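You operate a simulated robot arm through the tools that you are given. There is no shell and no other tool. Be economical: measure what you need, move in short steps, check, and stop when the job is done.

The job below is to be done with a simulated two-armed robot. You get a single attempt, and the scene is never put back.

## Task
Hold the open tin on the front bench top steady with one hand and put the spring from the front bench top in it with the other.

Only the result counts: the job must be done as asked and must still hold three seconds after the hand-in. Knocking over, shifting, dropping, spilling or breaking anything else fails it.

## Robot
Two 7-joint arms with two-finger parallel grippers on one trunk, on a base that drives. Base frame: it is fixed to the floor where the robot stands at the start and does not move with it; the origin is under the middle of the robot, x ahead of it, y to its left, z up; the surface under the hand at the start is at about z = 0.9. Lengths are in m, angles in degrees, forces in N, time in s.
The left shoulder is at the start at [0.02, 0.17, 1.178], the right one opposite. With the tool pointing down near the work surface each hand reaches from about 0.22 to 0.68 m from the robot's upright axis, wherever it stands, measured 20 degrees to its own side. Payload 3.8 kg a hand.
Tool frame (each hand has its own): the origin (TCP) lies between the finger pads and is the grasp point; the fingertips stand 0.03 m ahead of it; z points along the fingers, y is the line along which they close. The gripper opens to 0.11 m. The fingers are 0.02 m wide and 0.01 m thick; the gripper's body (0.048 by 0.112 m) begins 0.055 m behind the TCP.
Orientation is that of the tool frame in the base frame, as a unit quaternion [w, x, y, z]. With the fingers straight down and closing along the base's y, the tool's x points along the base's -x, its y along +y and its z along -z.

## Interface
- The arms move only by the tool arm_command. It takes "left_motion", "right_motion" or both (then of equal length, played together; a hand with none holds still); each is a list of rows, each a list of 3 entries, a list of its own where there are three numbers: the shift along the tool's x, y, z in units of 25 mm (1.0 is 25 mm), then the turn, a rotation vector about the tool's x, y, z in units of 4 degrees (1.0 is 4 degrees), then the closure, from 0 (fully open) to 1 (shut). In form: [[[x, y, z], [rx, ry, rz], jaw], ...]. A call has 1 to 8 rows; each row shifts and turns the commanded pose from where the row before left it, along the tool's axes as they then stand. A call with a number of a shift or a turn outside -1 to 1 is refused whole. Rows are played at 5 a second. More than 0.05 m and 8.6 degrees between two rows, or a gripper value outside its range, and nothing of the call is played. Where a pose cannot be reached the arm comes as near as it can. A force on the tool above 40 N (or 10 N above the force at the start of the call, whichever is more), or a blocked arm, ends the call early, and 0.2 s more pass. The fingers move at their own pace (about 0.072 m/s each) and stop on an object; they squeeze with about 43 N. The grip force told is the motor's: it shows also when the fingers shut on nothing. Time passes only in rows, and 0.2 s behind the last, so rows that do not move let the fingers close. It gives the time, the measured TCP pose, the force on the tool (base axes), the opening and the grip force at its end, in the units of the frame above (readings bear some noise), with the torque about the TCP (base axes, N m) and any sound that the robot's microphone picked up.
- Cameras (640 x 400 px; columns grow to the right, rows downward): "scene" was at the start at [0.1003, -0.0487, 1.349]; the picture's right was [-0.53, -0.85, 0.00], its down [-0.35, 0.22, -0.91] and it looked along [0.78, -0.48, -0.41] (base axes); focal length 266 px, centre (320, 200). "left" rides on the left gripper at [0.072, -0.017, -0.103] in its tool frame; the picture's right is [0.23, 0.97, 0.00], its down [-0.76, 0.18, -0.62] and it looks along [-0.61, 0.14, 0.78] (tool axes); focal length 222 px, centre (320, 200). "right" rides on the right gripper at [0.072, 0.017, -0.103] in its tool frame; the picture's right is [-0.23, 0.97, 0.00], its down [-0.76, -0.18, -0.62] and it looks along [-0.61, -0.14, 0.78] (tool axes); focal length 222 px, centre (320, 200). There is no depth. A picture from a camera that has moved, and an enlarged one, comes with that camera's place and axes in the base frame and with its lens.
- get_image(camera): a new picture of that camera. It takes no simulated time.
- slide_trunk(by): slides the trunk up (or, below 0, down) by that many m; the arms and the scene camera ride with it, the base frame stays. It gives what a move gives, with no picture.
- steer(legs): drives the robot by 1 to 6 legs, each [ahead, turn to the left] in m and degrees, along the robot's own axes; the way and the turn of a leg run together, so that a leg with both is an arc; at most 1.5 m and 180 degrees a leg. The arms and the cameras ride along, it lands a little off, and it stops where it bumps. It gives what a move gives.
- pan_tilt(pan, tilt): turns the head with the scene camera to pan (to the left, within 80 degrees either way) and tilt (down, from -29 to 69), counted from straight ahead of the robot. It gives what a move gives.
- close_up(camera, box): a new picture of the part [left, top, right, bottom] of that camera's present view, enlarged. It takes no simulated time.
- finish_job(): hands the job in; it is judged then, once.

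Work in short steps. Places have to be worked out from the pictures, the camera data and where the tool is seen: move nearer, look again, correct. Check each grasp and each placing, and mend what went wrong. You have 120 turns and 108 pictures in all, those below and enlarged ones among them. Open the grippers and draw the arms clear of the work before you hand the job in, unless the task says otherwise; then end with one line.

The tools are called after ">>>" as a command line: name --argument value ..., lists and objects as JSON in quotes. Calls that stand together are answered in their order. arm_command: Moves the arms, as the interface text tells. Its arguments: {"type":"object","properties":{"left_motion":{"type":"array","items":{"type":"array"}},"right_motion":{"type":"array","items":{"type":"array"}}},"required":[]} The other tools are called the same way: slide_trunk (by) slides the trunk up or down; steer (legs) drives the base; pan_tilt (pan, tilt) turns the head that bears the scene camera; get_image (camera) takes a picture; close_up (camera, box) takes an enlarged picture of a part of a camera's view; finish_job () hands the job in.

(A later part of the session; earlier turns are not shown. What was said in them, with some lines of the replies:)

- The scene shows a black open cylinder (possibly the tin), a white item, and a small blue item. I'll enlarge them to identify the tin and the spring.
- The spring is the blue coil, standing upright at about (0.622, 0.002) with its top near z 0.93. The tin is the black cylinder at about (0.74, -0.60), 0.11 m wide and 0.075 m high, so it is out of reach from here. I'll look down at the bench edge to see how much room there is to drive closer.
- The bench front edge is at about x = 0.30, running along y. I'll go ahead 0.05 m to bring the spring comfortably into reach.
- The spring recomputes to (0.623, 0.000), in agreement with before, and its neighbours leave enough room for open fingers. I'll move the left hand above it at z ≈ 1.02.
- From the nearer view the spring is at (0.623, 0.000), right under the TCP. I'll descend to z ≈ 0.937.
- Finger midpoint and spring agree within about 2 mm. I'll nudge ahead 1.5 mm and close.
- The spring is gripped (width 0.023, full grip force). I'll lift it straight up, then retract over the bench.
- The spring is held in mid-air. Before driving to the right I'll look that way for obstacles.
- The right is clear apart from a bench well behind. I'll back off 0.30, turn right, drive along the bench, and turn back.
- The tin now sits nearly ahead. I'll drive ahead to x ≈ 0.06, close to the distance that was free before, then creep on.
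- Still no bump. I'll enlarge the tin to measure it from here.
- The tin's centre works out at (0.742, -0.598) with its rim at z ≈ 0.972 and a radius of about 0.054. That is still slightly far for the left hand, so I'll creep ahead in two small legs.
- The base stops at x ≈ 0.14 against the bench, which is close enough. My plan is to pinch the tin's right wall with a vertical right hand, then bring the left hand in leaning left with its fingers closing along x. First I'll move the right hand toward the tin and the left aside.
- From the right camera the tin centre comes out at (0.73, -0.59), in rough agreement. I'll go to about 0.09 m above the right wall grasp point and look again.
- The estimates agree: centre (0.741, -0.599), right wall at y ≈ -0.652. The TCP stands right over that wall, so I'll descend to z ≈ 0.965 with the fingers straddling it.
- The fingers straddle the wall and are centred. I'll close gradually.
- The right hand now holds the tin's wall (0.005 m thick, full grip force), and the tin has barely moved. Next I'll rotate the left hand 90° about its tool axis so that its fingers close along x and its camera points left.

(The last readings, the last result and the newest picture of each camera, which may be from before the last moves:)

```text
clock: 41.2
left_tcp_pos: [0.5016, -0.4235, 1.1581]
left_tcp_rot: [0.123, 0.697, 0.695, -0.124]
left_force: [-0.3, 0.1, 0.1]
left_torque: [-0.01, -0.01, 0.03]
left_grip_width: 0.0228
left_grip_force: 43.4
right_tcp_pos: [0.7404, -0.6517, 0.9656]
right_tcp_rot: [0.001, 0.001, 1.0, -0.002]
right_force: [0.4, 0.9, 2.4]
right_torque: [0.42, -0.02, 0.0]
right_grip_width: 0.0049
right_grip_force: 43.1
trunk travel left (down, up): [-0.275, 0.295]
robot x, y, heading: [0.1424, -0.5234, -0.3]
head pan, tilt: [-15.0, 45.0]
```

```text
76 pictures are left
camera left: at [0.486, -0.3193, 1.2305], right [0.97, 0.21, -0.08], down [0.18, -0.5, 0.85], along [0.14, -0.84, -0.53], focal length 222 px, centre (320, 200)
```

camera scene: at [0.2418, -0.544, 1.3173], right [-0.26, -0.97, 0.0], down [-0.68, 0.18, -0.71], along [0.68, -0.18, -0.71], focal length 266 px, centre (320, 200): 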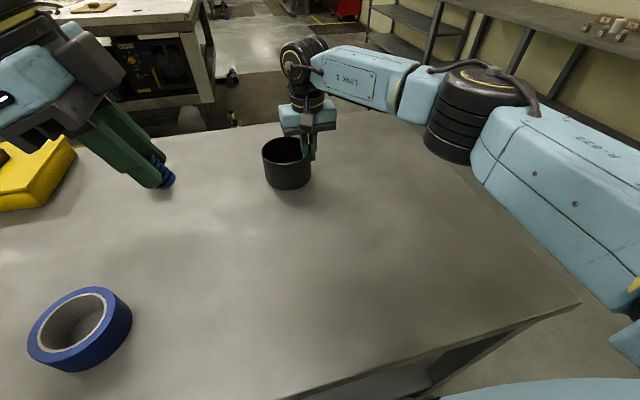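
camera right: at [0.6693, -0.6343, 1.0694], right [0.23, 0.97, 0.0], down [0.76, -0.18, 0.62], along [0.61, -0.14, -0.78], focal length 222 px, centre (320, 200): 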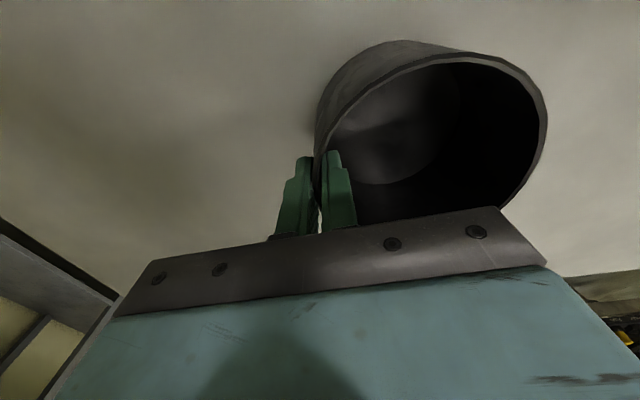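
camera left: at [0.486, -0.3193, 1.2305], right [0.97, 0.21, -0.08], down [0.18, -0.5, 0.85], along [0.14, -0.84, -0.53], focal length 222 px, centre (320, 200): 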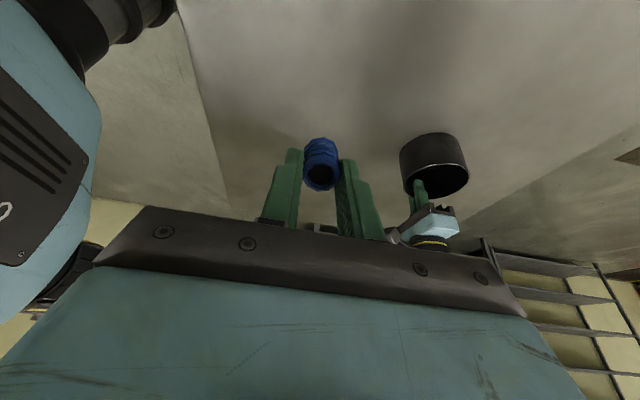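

The left hand now leans as planned. I'll move it two-thirds of the way to a hover above the tin and check.

>>> arm_command --left_motion '[[[-0.58, 0.79, 0.4], [0, 0, 0], 1], [[-0.58, 0.79, 0.4], [0, 0, 0], 1], [[-0.58, 0.79, 0.4], [0, 0, 0], 1], [[-0.58, 0.79, 0.4], [0, 0, 0], 1], [[-0.58, 0.79, 0.4], [0, 0, 0], 1], [[-0.58, 0.79, 0.4], [0, 0, 0], 1], [[-0.58, 0.79, 0.4], [0, 0, 0], 1], [[-0.58, 0.79, 0.4], [0, 0, 0], 1]]'

>>> get_image --camera "scene"

>>> get_image --camera "left"

```text
clock: 43.0
left_tcp_pos: [0.6615, -0.5598, 1.1211]
left_tcp_rot: [0.123, 0.697, 0.696, -0.123]
left_force: [-0.2, 0.1, -0.1]
left_torque: [-0.01, -0.03, 0.03]
left_grip_width: 0.0227
left_grip_force: 42.9
right_tcp_pos: [0.7418, -0.6514, 0.9664]
right_tcp_rot: [0.001, 0.0, 1.0, -0.001]
right_force: [0.6, -1.0, 3.4]
right_torque: [0.41, 0.01, 0.02]
right_grip_width: 0.0049
right_grip_force: 42.9
trunk travel left (down, up): [-0.275, 0.295]
robot x, y, heading: [0.1398, -0.5209, -0.2]
head pan, tilt: [-15.0, 45.0]
```

```text
75 pictures are left
camera scene: at [0.2419, -0.5444, 1.3173], right [-0.26, -0.97, 0.0], down [-0.68, 0.18, -0.71], along [0.68, -0.18, -0.71], focal length 266 px, centre (320, 200)
```

scene: 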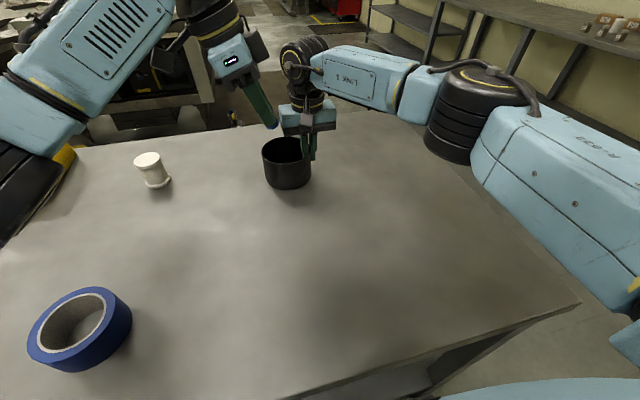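

```text
74 pictures are left
camera left: at [0.645, -0.4565, 1.1945], right [0.97, 0.21, -0.08], down [0.18, -0.5, 0.85], along [0.14, -0.84, -0.53], focal length 222 px, centre (320, 200)
```

left: 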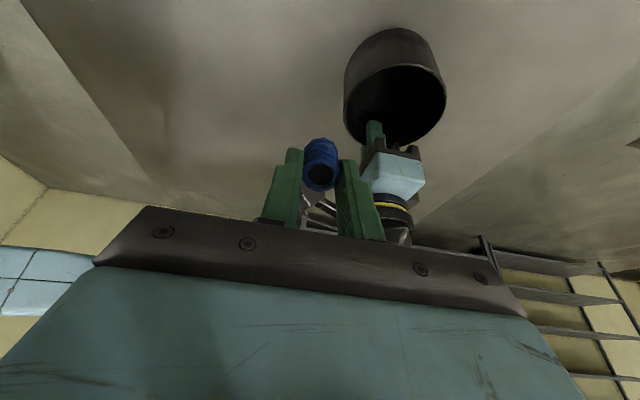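

There's room. I'll shift ahead along x over the tin, keeping y near -0.555 and lowering slightly.

>>> arm_command --left_motion '[[[-0.055, 0.77, 0.27], [0, 0, 0], 1], [[-0.055, 0.77, 0.27], [0, 0, 0], 1], [[-0.055, 0.77, 0.27], [0, 0, 0], 1], [[-0.055, 0.77, 0.27], [0, 0, 0], 1]]'

>>> close_up --camera "scene" --box '[180, 60, 380, 185]'

>>> get_image --camera "left"

>>> get_image --camera "right"

```text
clock: 44.0
left_tcp_pos: [0.7334, -0.5717, 1.0956]
left_tcp_rot: [0.124, 0.697, 0.695, -0.122]
left_force: [-0.5, 0.7, -0.1]
left_torque: [0.0, 0.02, 0.0]
left_grip_width: 0.0227
left_grip_force: 42.2
left hand out of reach, approached as far as the arm can: row 4
right_tcp_pos: [0.7428, -0.6523, 0.9667]
right_tcp_rot: [0.001, 0.001, 1.0, -0.001]
right_force: [0.3, -2.9, 3.5]
right_torque: [0.38, 0.06, -0.03]
right_grip_width: 0.0048
right_grip_force: 43.0
trunk travel left (down, up): [-0.275, 0.295]
robot x, y, heading: [0.1433, -0.5209, -0.2]
head pan, tilt: [-15.0, 45.0]
```

```text
3.20 times, centred on (280, 122) of scene
camera zoom: at [0.2418, -0.5445, 1.3173], right [-0.26, -0.97, 0.0], down [-0.68, 0.18, -0.71], along [0.68, -0.18, -0.71], focal length 851 px, centre (448, 448)
```

zoom: 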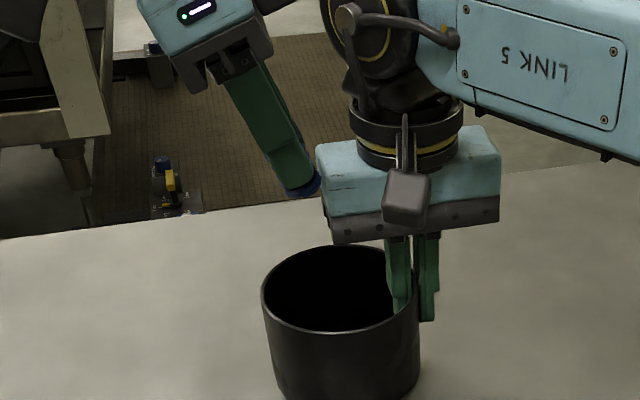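

```text
72 pictures are left
camera left: at [0.717, -0.468, 1.169], right [0.97, 0.21, -0.08], down [0.18, -0.5, 0.85], along [0.14, -0.84, -0.53], focal length 222 px, centre (320, 200)
```

left: 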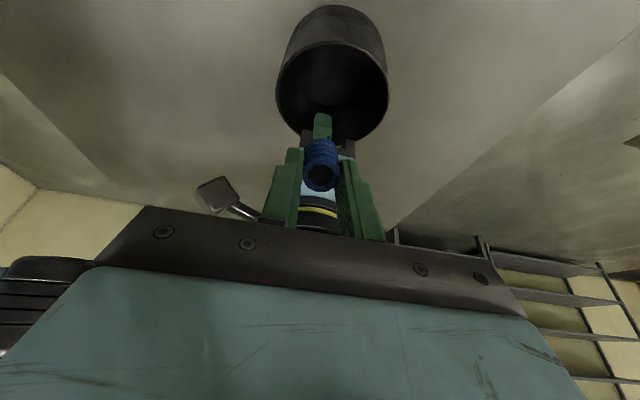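

```text
71 pictures are left
camera right: at [0.6694, -0.6351, 1.0692], right [0.23, 0.97, 0.0], down [0.76, -0.18, 0.62], along [0.61, -0.15, -0.78], focal length 222 px, centre (320, 200)
```

right: 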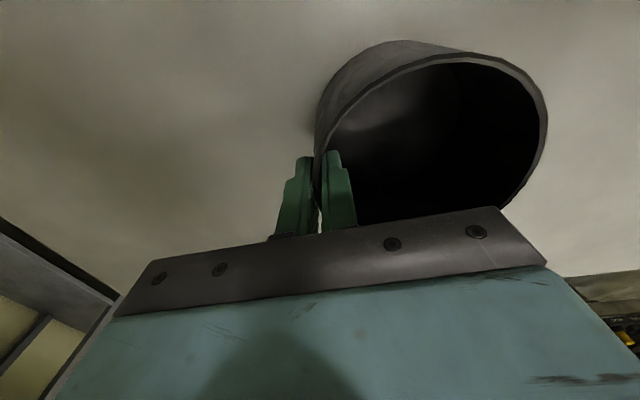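

The left arm is at its reach limit, and the right hand's y force rose to -2.9 N, so the spring is probably brushing the right gripper body. I'll back off to +y by about 12 mm.

>>> arm_command --left_motion '[[[0.25, -0.15, -0.08], [0, 0, 0], 1], [[0.25, -0.05, -0.08], [0, 0, 0], 1]]'

>>> close_up --camera "scene" --box '[180, 60, 380, 185]'

>>> close_up --camera "left" --box '[220, 60, 420, 185]'

```text
clock: 44.6
left_tcp_pos: [0.7278, -0.5582, 1.0955]
left_tcp_rot: [0.123, 0.697, 0.696, -0.123]
left_force: [-0.2, -0.7, -0.5]
left_torque: [-0.02, 0.0, -0.01]
left_grip_width: 0.0227
left_grip_force: 43.5
right_tcp_pos: [0.7406, -0.6519, 0.9654]
right_tcp_rot: [0.001, 0.0, 1.0, -0.001]
right_force: [0.4, -1.4, 2.9]
right_torque: [0.35, -0.03, -0.02]
right_grip_width: 0.0046
right_grip_force: 43.2
trunk travel left (down, up): [-0.275, 0.295]
robot x, y, heading: [0.1406, -0.5218, -0.3]
head pan, tilt: [-15.0, 45.0]
```

```text
3.20 times, centred on (280, 122) of scene
camera zoom: at [0.2419, -0.5443, 1.3173], right [-0.26, -0.97, 0.0], down [-0.68, 0.18, -0.71], along [0.68, -0.18, -0.71], focal length 851 px, centre (448, 448)
```

zoom: 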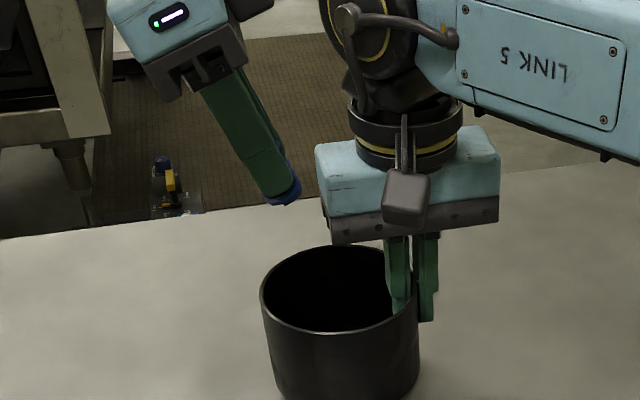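

```text
3.20 times, centred on (320, 122) of left
camera zoom: at [0.7117, -0.455, 1.1685], right [0.97, 0.21, -0.08], down [0.18, -0.5, 0.85], along [0.14, -0.84, -0.53], focal length 711 px, centre (320, 448)
```

zoom: 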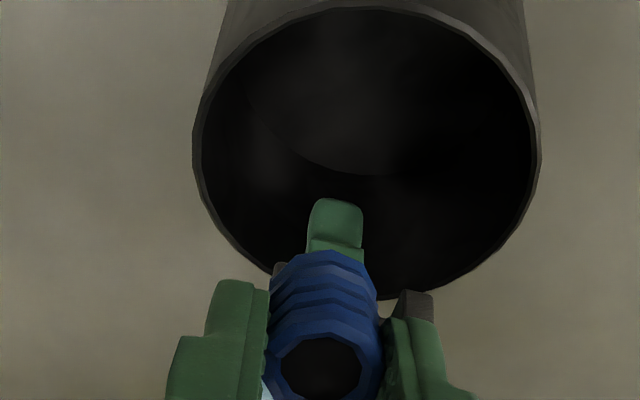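

There is a gap now. I'll descend straight to z ≈ 1.03, which puts the spring bottom just above the rim, and check.

>>> arm_command --left_motion '[[[-0.29, 0.05, 0.82], [0, 0, 0], 1], [[-0.29, 0, 0.82], [0, 0, 0], 1], [[-0.29, 0, 0.82], [0, 0, 0], 1]]'

>>> close_up --camera "scene" --box '[180, 60, 380, 185]'

>>> get_image --camera "left"

>>> get_image --camera "right"

```text
clock: 45.3
left_tcp_pos: [0.733, -0.583, 1.057]
left_tcp_rot: [0.12, 0.694, 0.7, -0.116]
left_force: [0.1, 2.2, -1.2]
left_torque: [0.13, -0.01, 0.02]
left_grip_width: 0.0227
left_grip_force: 42.6
right_tcp_pos: [0.7429, -0.6596, 0.9662]
right_tcp_rot: [0.001, 0.006, 1.0, -0.005]
right_force: [-1.7, -2.3, 7.9]
right_torque: [0.9, 0.14, 0.26]
right_grip_width: 0.0048
right_grip_force: 42.8
trunk travel left (down, up): [-0.275, 0.295]
robot x, y, heading: [0.1436, -0.5241, -0.0]
head pan, tilt: [-15.0, 45.0]
stopped in row 3 (left hand): the force on the tool passed its limit at 51 N (the readings are from after the stop); the commanded pose is now the measured one
```

```text
3.20 times, centred on (280, 122) of scene
camera zoom: at [0.2413, -0.5445, 1.3173], right [-0.26, -0.97, 0.0], down [-0.68, 0.18, -0.71], along [0.68, -0.18, -0.71], focal length 851 px, centre (448, 448)
```

zoom: 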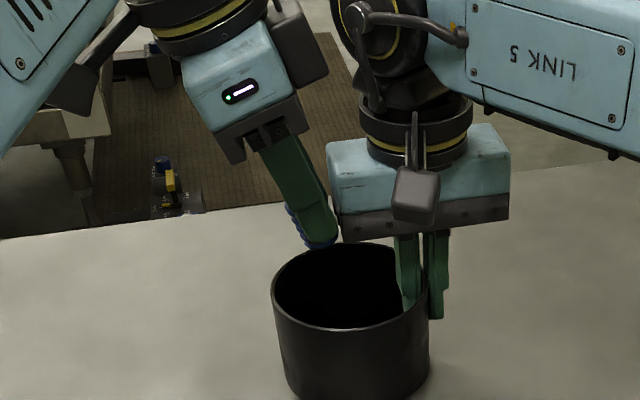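

```text
67 pictures are left
camera left: at [0.7147, -0.4805, 1.1317], right [0.97, 0.22, -0.07], down [0.18, -0.51, 0.84], along [0.15, -0.83, -0.54], focal length 222 px, centre (320, 200)
```

left: 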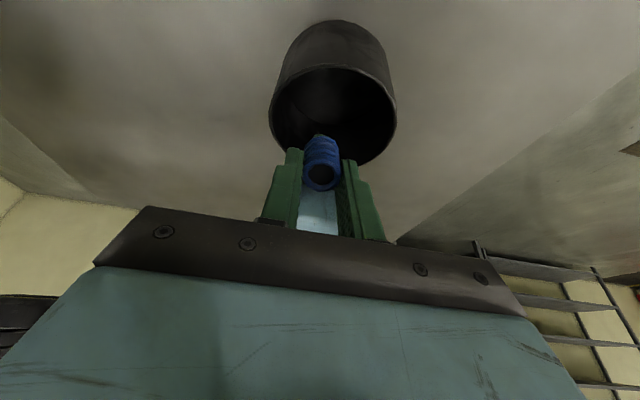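

```text
66 pictures are left
camera right: at [0.6706, -0.6409, 1.0691], right [0.24, 0.97, -0.01], down [0.76, -0.18, 0.63], along [0.61, -0.16, -0.78], focal length 222 px, centre (320, 200)
```

right: 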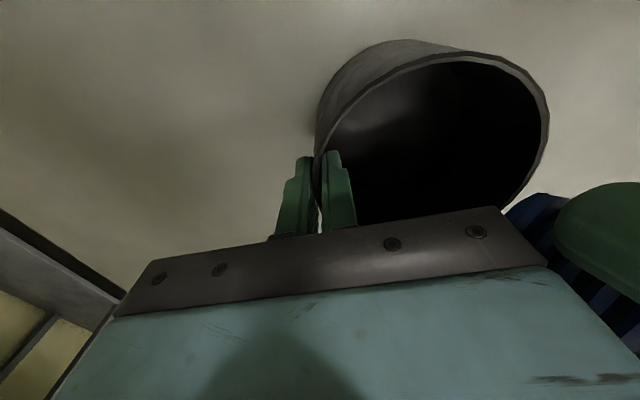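

My x-axis sign for the leaned frame was wrong, so the descent drifted to -y and pushed the right hand about 7 mm. The right hand still holds the tin. The correct tool x is (0, 0.94, -0.34), and I'll back the left hand off along +y.

>>> arm_command --left_motion '[[[0.47, 0, -0.17], [0, 0, 0], 1], [[0.47, 0, -0.17], [0, 0, 0], 1]]'

>>> close_up --camera "scene" --box '[180, 80, 380, 205]'

>>> close_up --camera "left" --box '[220, 10, 420, 135]'

>>> get_image --camera "right"

```text
clock: 45.9
left_tcp_pos: [0.7324, -0.5582, 1.0586]
left_tcp_rot: [0.12, 0.694, 0.701, -0.114]
left_force: [0.3, 0.5, 0.0]
left_torque: [0.01, -0.03, 0.03]
left_grip_width: 0.0226
left_grip_force: 43.2
right_tcp_pos: [0.7426, -0.6601, 0.9653]
right_tcp_rot: [0.001, 0.005, 1.0, -0.006]
right_force: [-0.6, -2.3, 11.5]
right_torque: [1.11, 0.26, 0.17]
right_grip_width: 0.0047
right_grip_force: 42.8
trunk travel left (down, up): [-0.275, 0.295]
robot x, y, heading: [0.1414, -0.5256, -0.0]
head pan, tilt: [-15.0, 45.0]
```

```text
3.20 times, centred on (280, 142) of scene
camera zoom: at [0.2409, -0.5442, 1.3174], right [-0.26, -0.97, 0.0], down [-0.68, 0.18, -0.71], along [0.68, -0.18, -0.71], focal length 851 px, centre (448, 384)
```

zoom: 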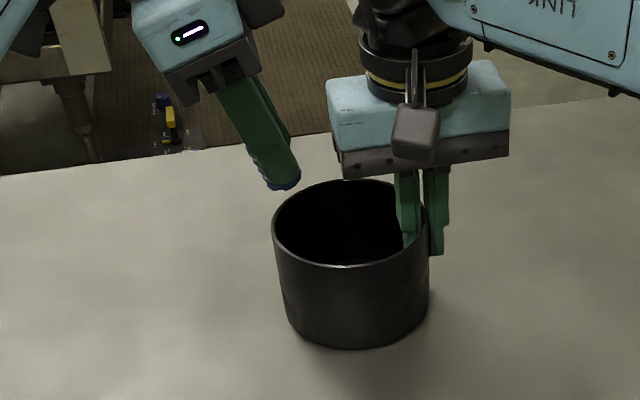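

```text
3.20 times, centred on (320, 72) of left
camera zoom: at [0.7142, -0.4558, 1.1322], right [0.97, 0.22, -0.07], down [0.18, -0.51, 0.84], along [0.15, -0.83, -0.54], focal length 711 px, centre (320, 608)
```

zoom: 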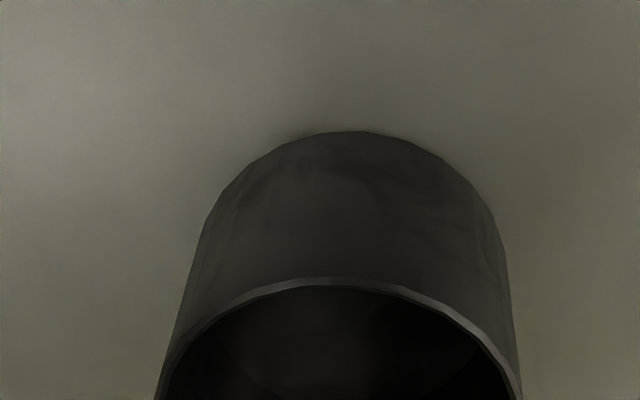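

```text
63 pictures are left
camera right: at [0.6703, -0.6406, 1.069], right [0.24, 0.97, -0.01], down [0.76, -0.18, 0.63], along [0.61, -0.16, -0.78], focal length 222 px, centre (320, 200)
```

right: 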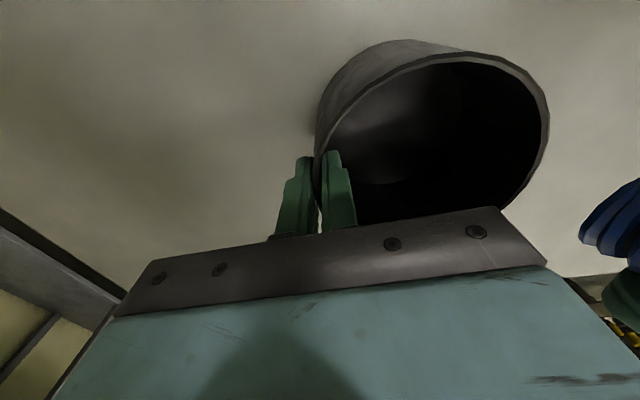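

The gap is clear. The tin's centre is now at about (0.743, -0.606). I'll descend with the corrected axes to about (0.732, -0.566, 1.03).

>>> arm_command --left_motion '[[[0.05, 0, 0.6], [0, 0, 0], 1], [[0.05, 0, 0.6], [0, 0, 0], 1]]'

>>> close_up --camera "scene" --box '[180, 80, 380, 205]'

>>> get_image --camera "left"

```text
clock: 46.5
left_tcp_pos: [0.733, -0.5646, 1.0289]
left_tcp_rot: [0.12, 0.694, 0.701, -0.115]
left_force: [0.2, 0.5, -1.1]
left_torque: [0.02, -0.04, 0.0]
left_grip_width: 0.0226
left_grip_force: 43.0
right_tcp_pos: [0.7399, -0.6601, 0.9658]
right_tcp_rot: [0.001, 0.006, 1.0, -0.006]
right_force: [1.0, -3.3, 15.0]
right_torque: [1.1, 0.25, 0.15]
right_grip_width: 0.005
right_grip_force: 42.7
trunk travel left (down, up): [-0.275, 0.295]
robot x, y, heading: [0.1428, -0.5247, 0.3]
head pan, tilt: [-15.0, 45.0]
```

```text
3.20 times, centred on (280, 142) of scene
camera zoom: at [0.2408, -0.5443, 1.3174], right [-0.26, -0.97, 0.0], down [-0.68, 0.18, -0.71], along [0.68, -0.18, -0.71], focal length 851 px, centre (448, 384)
```

zoom: 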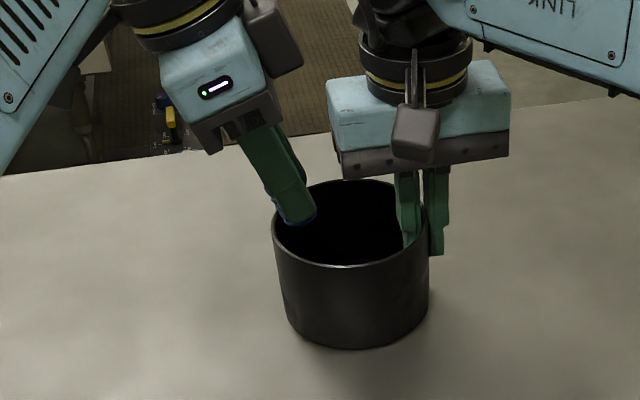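

```text
61 pictures are left
camera left: at [0.7144, -0.4628, 1.1031], right [0.97, 0.22, -0.07], down [0.18, -0.51, 0.84], along [0.15, -0.83, -0.54], focal length 222 px, centre (320, 200)
```

left: 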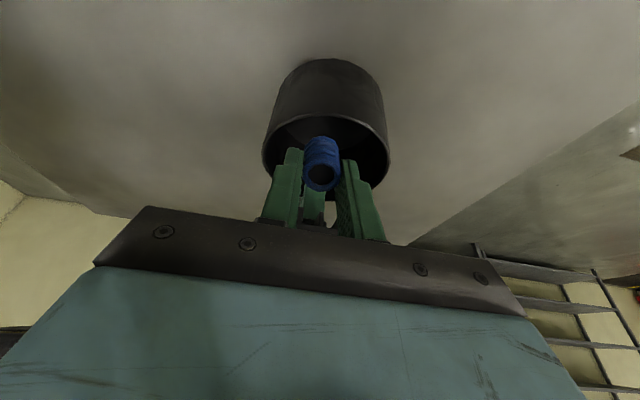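

The spring is over the opening. I'll lower it inside with a slight shift toward the tin's middle.

>>> arm_command --left_motion '[[[0.02, 0, 0.64], [0, 0, 0], 1], [[0.06, 0, 0.64], [0, 0, 0], 1], [[0.08, 0, 0.64], [0, 0, 0], 1], [[0.08, 0, 0.6], [0, 0, 0], 1]]'

>>> close_up --camera "scene" --box '[180, 80, 380, 205]'

>>> get_image --camera "left"

>>> get_image --camera "right"

```text
clock: 47.5
left_tcp_pos: [0.7357, -0.5801, 0.9795]
left_tcp_rot: [0.125, 0.695, 0.699, -0.113]
left_force: [-4.2, 4.2, 10.8]
left_torque: [0.16, 0.35, -0.05]
left_grip_width: 0.0227
left_grip_force: 42.8
right_tcp_pos: [0.7423, -0.6612, 0.9649]
right_tcp_rot: [0.002, 0.008, 1.0, -0.006]
right_force: [-2.1, 1.3, 8.7]
right_torque: [1.01, 0.86, 0.07]
right_grip_width: 0.005
right_grip_force: 43.3
trunk travel left (down, up): [-0.275, 0.295]
robot x, y, heading: [0.1421, -0.5192, 0.2]
head pan, tilt: [-15.0, 45.0]
stopped in row 4 (left hand): the force on the tool passed its limit at 44 N (the readings are from after the stop); the commanded pose is now the measured one
```

```text
3.20 times, centred on (280, 142) of scene
camera zoom: at [0.24, -0.544, 1.3174], right [-0.26, -0.97, 0.0], down [-0.68, 0.18, -0.71], along [0.68, -0.18, -0.71], focal length 851 px, centre (448, 384)
```

zoom: 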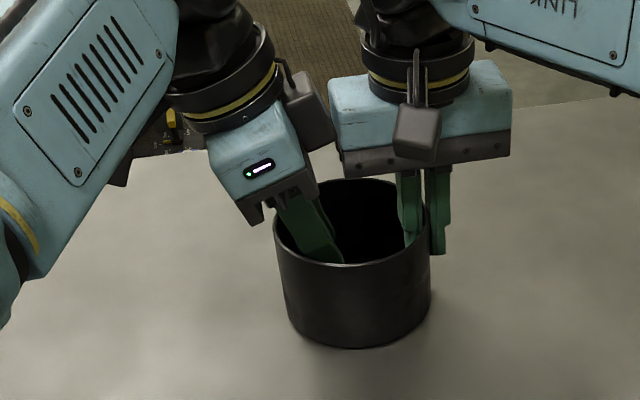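

```text
59 pictures are left
camera left: at [0.7157, -0.4771, 1.0528], right [0.97, 0.22, -0.06], down [0.17, -0.51, 0.84], along [0.16, -0.83, -0.53], focal length 222 px, centre (320, 200)
```

left: 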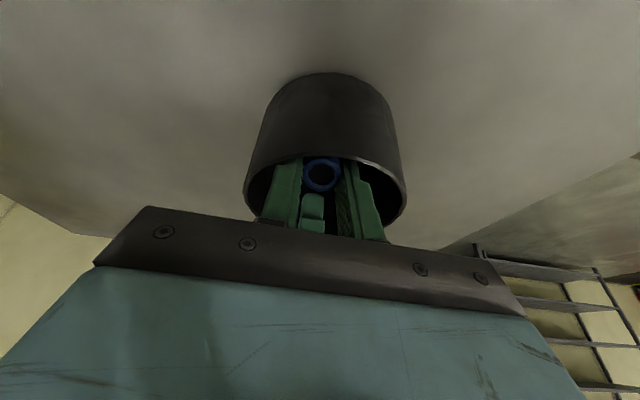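

```text
58 pictures are left
camera right: at [0.6703, -0.6412, 1.0688], right [0.24, 0.97, -0.01], down [0.76, -0.18, 0.63], along [0.61, -0.16, -0.78], focal length 222 px, centre (320, 200)
```

right: 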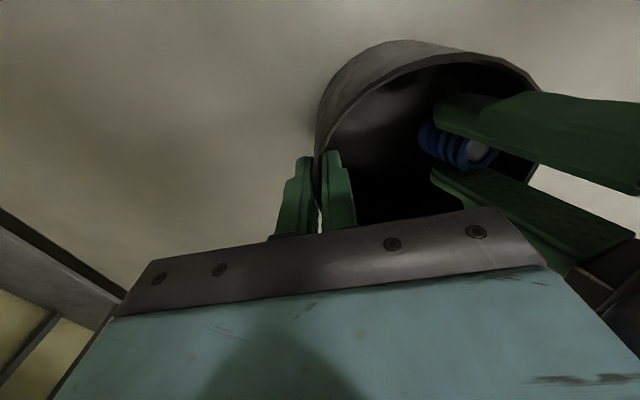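

The spring is inside the opening, with its bottom near z 0.945 and the rim at 0.972. Something touched, most likely the wrist boxes, so I won't go deeper. I'll ease off 2 mm and open a little to let the spring drop.

>>> arm_command --left_motion '[[[0.08, 0, -0.1], [0, 0, 0], 1], [[0, 0, 0], [0, 0, 0], 0.7], [[0, 0, 0], [0, 0, 0], 0.66], [[0, 0, 0], [0, 0, 0], 0.64], [[0, 0, 0], [0, 0, 0], 0.64]]'

>>> get_image --camera "right"

>>> get_image --camera "left"

```text
clock: 48.7
left_tcp_pos: [0.7356, -0.5781, 0.9804]
left_tcp_rot: [0.126, 0.695, 0.699, -0.112]
left_force: [14.1, -9.1, 10.8]
left_torque: [0.02, 0.16, 0.13]
left_grip_width: 0.0326
left_grip_force: 0.0
right_tcp_pos: [0.7427, -0.661, 0.9671]
right_tcp_rot: [0.003, 0.008, 1.0, -0.007]
right_force: [-3.4, 7.0, 25.8]
right_torque: [1.23, 0.41, 0.32]
right_grip_width: 0.0052
right_grip_force: 42.9
trunk travel left (down, up): [-0.275, 0.295]
robot x, y, heading: [0.1456, -0.5212, 0.2]
head pan, tilt: [-15.0, 45.0]
```

```text
57 pictures are left
camera right: at [0.6705, -0.6406, 1.0685], right [0.24, 0.97, -0.01], down [0.76, -0.18, 0.63], along [0.61, -0.16, -0.78], focal length 222 px, centre (320, 200)
```

right: 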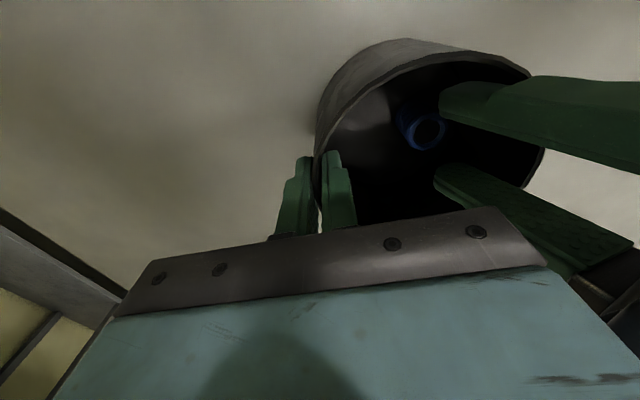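

```text
56 pictures are left
camera left: at [0.7159, -0.4747, 1.0528], right [0.97, 0.22, -0.06], down [0.17, -0.51, 0.84], along [0.16, -0.83, -0.53], focal length 222 px, centre (320, 200)
```

left: 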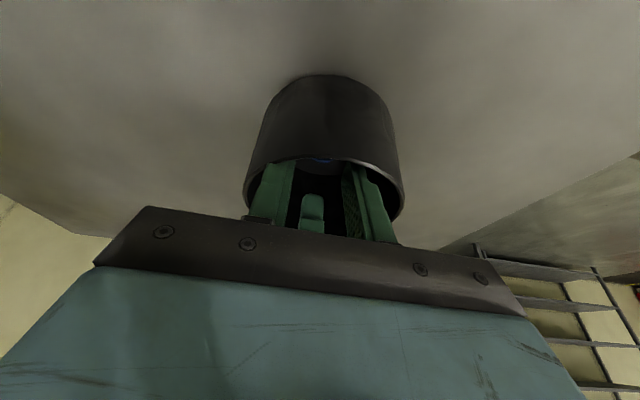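

The spring dropped and stands in the tin. The left fingers are pressing the tin's wall, so I'll narrow them slightly and draw out along the tool axis.

>>> arm_command --left_motion '[[[0, 0, 0], [0, 0, 0], 0.8], [[0, 0, 0], [0, 0, 0], 0.8], [[0, 0, -0.3], [0, 0, 0], 0.8], [[0, 0, -0.6], [0, 0, 0], 0.8], [[0, 0, -0.8], [0, 0, 0], 0.8], [[0, 0, -1], [0, 0, 0], 0.8], [[0, 0, -1], [0, 0, 0], 0.8], [[0, 0, -1], [0, 0, 0], 0.8]]'

>>> get_image --camera "right"

>>> close_up --camera "scene" --box '[180, 80, 380, 205]'

```text
clock: 50.5
left_tcp_pos: [0.7339, -0.5382, 1.0899]
left_tcp_rot: [0.125, 0.695, 0.699, -0.113]
left_force: [-0.6, 0.5, 0.2]
left_torque: [-0.01, 0.01, -0.02]
left_grip_width: 0.022
left_grip_force: 0.1
right_tcp_pos: [0.7428, -0.6614, 0.9673]
right_tcp_rot: [0.004, 0.008, 1.0, -0.007]
right_force: [-2.6, 3.0, 24.1]
right_torque: [1.24, 0.13, 0.09]
right_grip_width: 0.0049
right_grip_force: 42.9
trunk travel left (down, up): [-0.275, 0.295]
robot x, y, heading: [0.1433, -0.5205, 0.1]
head pan, tilt: [-15.0, 45.0]
```

```text
55 pictures are left
camera right: at [0.67, -0.641, 1.0682], right [0.24, 0.97, -0.01], down [0.75, -0.18, 0.63], along [0.61, -0.16, -0.78], focal length 222 px, centre (320, 200)
```

right: 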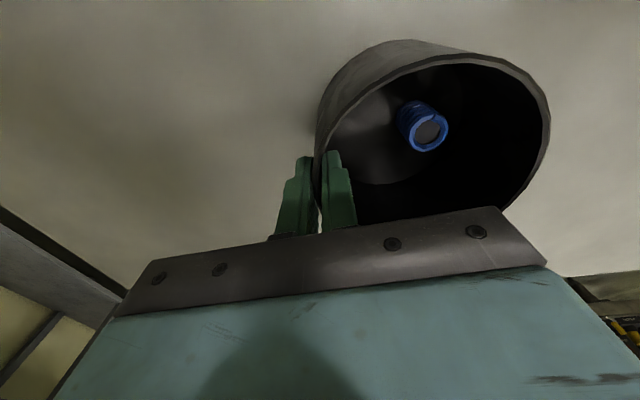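

```text
3.20 times, centred on (280, 142) of scene
camera zoom: at [0.2395, -0.5433, 1.3175], right [-0.26, -0.97, 0.0], down [-0.68, 0.18, -0.71], along [0.68, -0.18, -0.71], focal length 851 px, centre (448, 384)
```

zoom: 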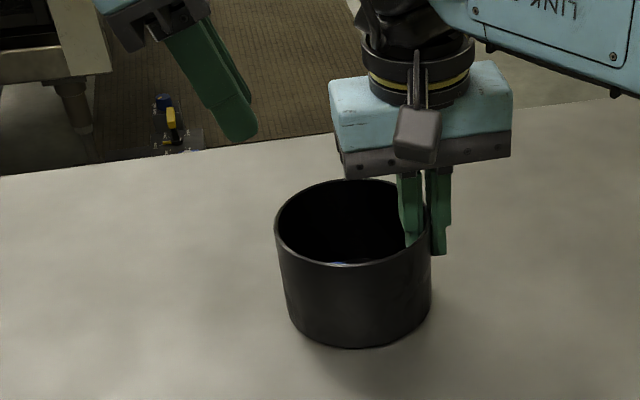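

The spring stands upright in the tin and the left hand is out. I'll move the left hand aside and ease the right hand up by about 1 mm, to relieve its 24 N downward press before opening.

>>> arm_command --left_motion '[[[0.3, -0.8, -0.6], [0, 0, 0], 0.8], [[0.5, -0.8, -0.4], [0, 0, 0], 0.8], [[0.5, -0.8, 0], [0, 0, 0], 0.8], [[0.5, -0.8, 0], [0, 0, 0], 0.8]]' --right_motion '[[[0, 0, -0.02], [0, 0, 0], 1], [[0, 0, -0.02], [0, 0, 0], 1], [[0, 0, 0], [0, 0, 0], 1], [[0, 0, 0], [0, 0, 0], 1]]'

```text
clock: 51.5
left_tcp_pos: [0.6518, -0.4865, 1.096]
left_tcp_rot: [0.125, 0.696, 0.699, -0.112]
left_force: [0.0, -0.4, 0.3]
left_torque: [-0.01, -0.02, 0.0]
left_grip_width: 0.022
left_grip_force: 0.0
right_tcp_pos: [0.7439, -0.6614, 0.966]
right_tcp_rot: [0.002, 0.008, 1.0, -0.008]
right_force: [-1.3, 2.5, 18.7]
right_torque: [1.09, -0.49, 0.06]
right_grip_width: 0.005
right_grip_force: 42.8
trunk travel left (down, up): [-0.275, 0.295]
robot x, y, heading: [0.1466, -0.5213, 0.0]
head pan, tilt: [-15.0, 45.0]
```

The press dropped by about 5 N per mm, so I'll ease up another 2.5 mm.

>>> arm_command --right_motion '[[[0, 0, -0.03], [0, 0, 0], 1], [[0, 0, -0.03], [0, 0, 0], 1], [[0, 0, -0.03], [0, 0, 0], 1], [[0, 0, 0], [0, 0, 0], 1]]'

>>> close_up --camera "scene" --box '[180, 80, 380, 205]'

```text
clock: 52.5
left_tcp_pos: [0.6546, -0.4872, 1.0962]
left_tcp_rot: [0.125, 0.695, 0.699, -0.113]
left_force: [-0.2, 0.5, 0.2]
left_torque: [0.03, -0.02, 0.0]
left_grip_width: 0.0222
left_grip_force: 0.0
right_tcp_pos: [0.743, -0.6604, 0.9657]
right_tcp_rot: [0.001, 0.008, 1.0, -0.008]
right_force: [-1.1, 2.8, 4.9]
right_torque: [0.7, -0.11, 0.14]
right_grip_width: 0.005
right_grip_force: 42.4
trunk travel left (down, up): [-0.275, 0.295]
robot x, y, heading: [0.141, -0.5201, -0.0]
head pan, tilt: [-15.0, 45.0]
```

```text
3.20 times, centred on (280, 142) of scene
camera zoom: at [0.2414, -0.5436, 1.3173], right [-0.26, -0.97, 0.0], down [-0.68, 0.18, -0.71], along [0.68, -0.18, -0.71], focal length 851 px, centre (448, 384)
```

zoom: 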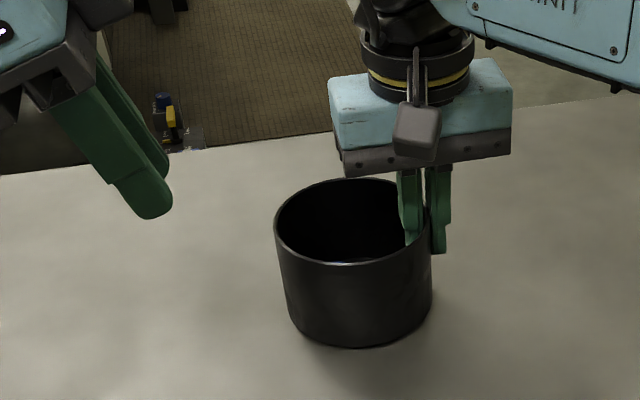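

Force is nearly gone. I'll open the right fingers modestly and lift straight out.

>>> arm_command --right_motion '[[[0, 0, 0], [0, 0, 0], 0.85], [[0, 0, 0], [0, 0, 0], 0.72], [[0, 0, 0], [0, 0, 0], 0.7], [[0, 0, -0.6], [0, 0, 0], 0.7], [[0, 0, -1], [0, 0, 0], 0.7], [[0, 0, -1], [0, 0, 0], 0.7], [[0, 0, -1], [0, 0, 0], 0.7], [[0, 0, -1], [0, 0, 0], 0.7]]'

>>> get_image --camera "right"

>>> close_up --camera "scene" --box '[180, 80, 380, 205]'

```text
clock: 54.3
left_tcp_pos: [0.653, -0.4878, 1.0951]
left_tcp_rot: [0.125, 0.694, 0.7, -0.113]
left_force: [0.8, -1.0, 0.1]
left_torque: [0.02, 0.01, -0.02]
left_grip_width: 0.022
left_grip_force: 0.1
right_tcp_pos: [0.7428, -0.6582, 1.0838]
right_tcp_rot: [0.001, 0.008, 1.0, -0.008]
right_force: [1.3, -0.4, 0.1]
right_torque: [-0.02, -0.03, -0.01]
right_grip_width: 0.033
right_grip_force: 0.1
trunk travel left (down, up): [-0.275, 0.295]
robot x, y, heading: [0.142, -0.5257, 0.2]
head pan, tilt: [-15.0, 45.0]
```

```text
52 pictures are left
camera right: at [0.671, -0.639, 1.1859], right [0.24, 0.97, -0.01], down [0.76, -0.18, 0.63], along [0.61, -0.16, -0.78], focal length 222 px, centre (320, 200)
```

right: 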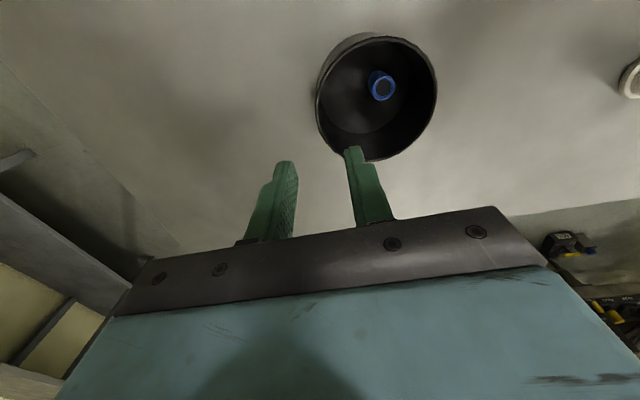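

```text
3.20 times, centred on (280, 142) of scene
camera zoom: at [0.2416, -0.5438, 1.3173], right [-0.26, -0.97, 0.0], down [-0.68, 0.18, -0.71], along [0.68, -0.18, -0.71], focal length 851 px, centre (448, 384)
```

zoom: 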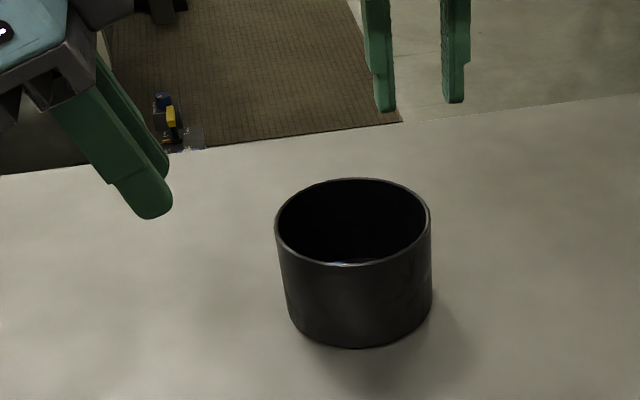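

The tin stands upright with the spring in it. I'll draw both hands clear, back toward the robot and apart, and open the grippers.

>>> arm_command --left_motion '[[[0.3, -0.8, -0.5], [0, 0, 0], 0.8], [[0.3, -0.8, -0.5], [0, 0, 0], 0.6], [[0.3, -0.8, -0.5], [0, 0, 0], 0.3], [[0.3, -0.8, -0.5], [0, 0, 0], 0], [[0.3, -0.8, 0], [0, 0, 0], 0], [[0, 0, 0], [0, 0, 0], 0]]' --right_motion '[[[0, -0.5, -1], [0, 0, 0], 0.7], [[0, -0.8, -0.8], [0, 0, 0], 0.5], [[0.5, -0.8, -0.5], [0, 0, 0], 0.3], [[0.8, -0.8, 0], [0, 0, 0], 0], [[0.8, -0.8, 0], [0, 0, 0], 0], [[0.8, -0.8, 0], [0, 0, 0], 0]]'

>>> get_image --camera "scene"

```text
clock: 55.7
left_tcp_pos: [0.5526, -0.4367, 1.1297]
left_tcp_rot: [0.124, 0.695, 0.699, -0.114]
left_force: [0.8, -0.1, -0.1]
left_torque: [0.0, 0.0, -0.01]
left_grip_width: 0.1101
left_grip_force: 0.0
right_tcp_pos: [0.67, -0.7722, 1.1414]
right_tcp_rot: [0.0, 0.008, 1.0, -0.008]
right_force: [0.5, -0.8, -0.2]
right_torque: [0.02, 0.0, -0.01]
right_grip_width: 0.1101
right_grip_force: 0.1
trunk travel left (down, up): [-0.275, 0.295]
robot x, y, heading: [0.1414, -0.524, 0.2]
head pan, tilt: [-15.0, 45.0]
```

```text
50 pictures are left
camera scene: at [0.2417, -0.5448, 1.3173], right [-0.26, -0.97, 0.0], down [-0.68, 0.18, -0.71], along [0.68, -0.18, -0.71], focal length 266 px, centre (320, 200)
```

scene: 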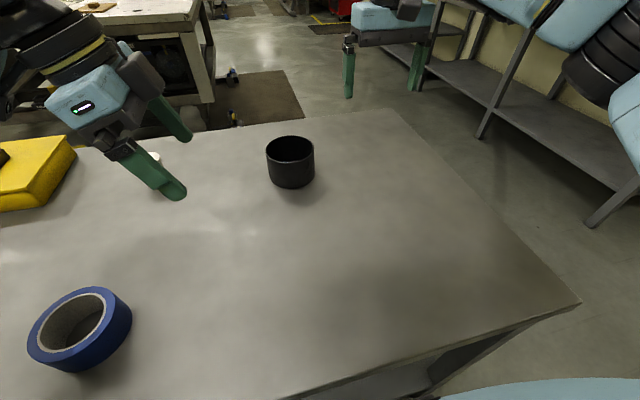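

The tin stands with the spring inside, the items in view look undisturbed, and both hands are open and clear. Handing in.

>>> finish_job

```text
The job is handed in.
```

The spring is standing in the open tin and both hands are clear, but the tin ended up about 8 mm from where it started because the left hand bumped the right one while it was holding the tin.
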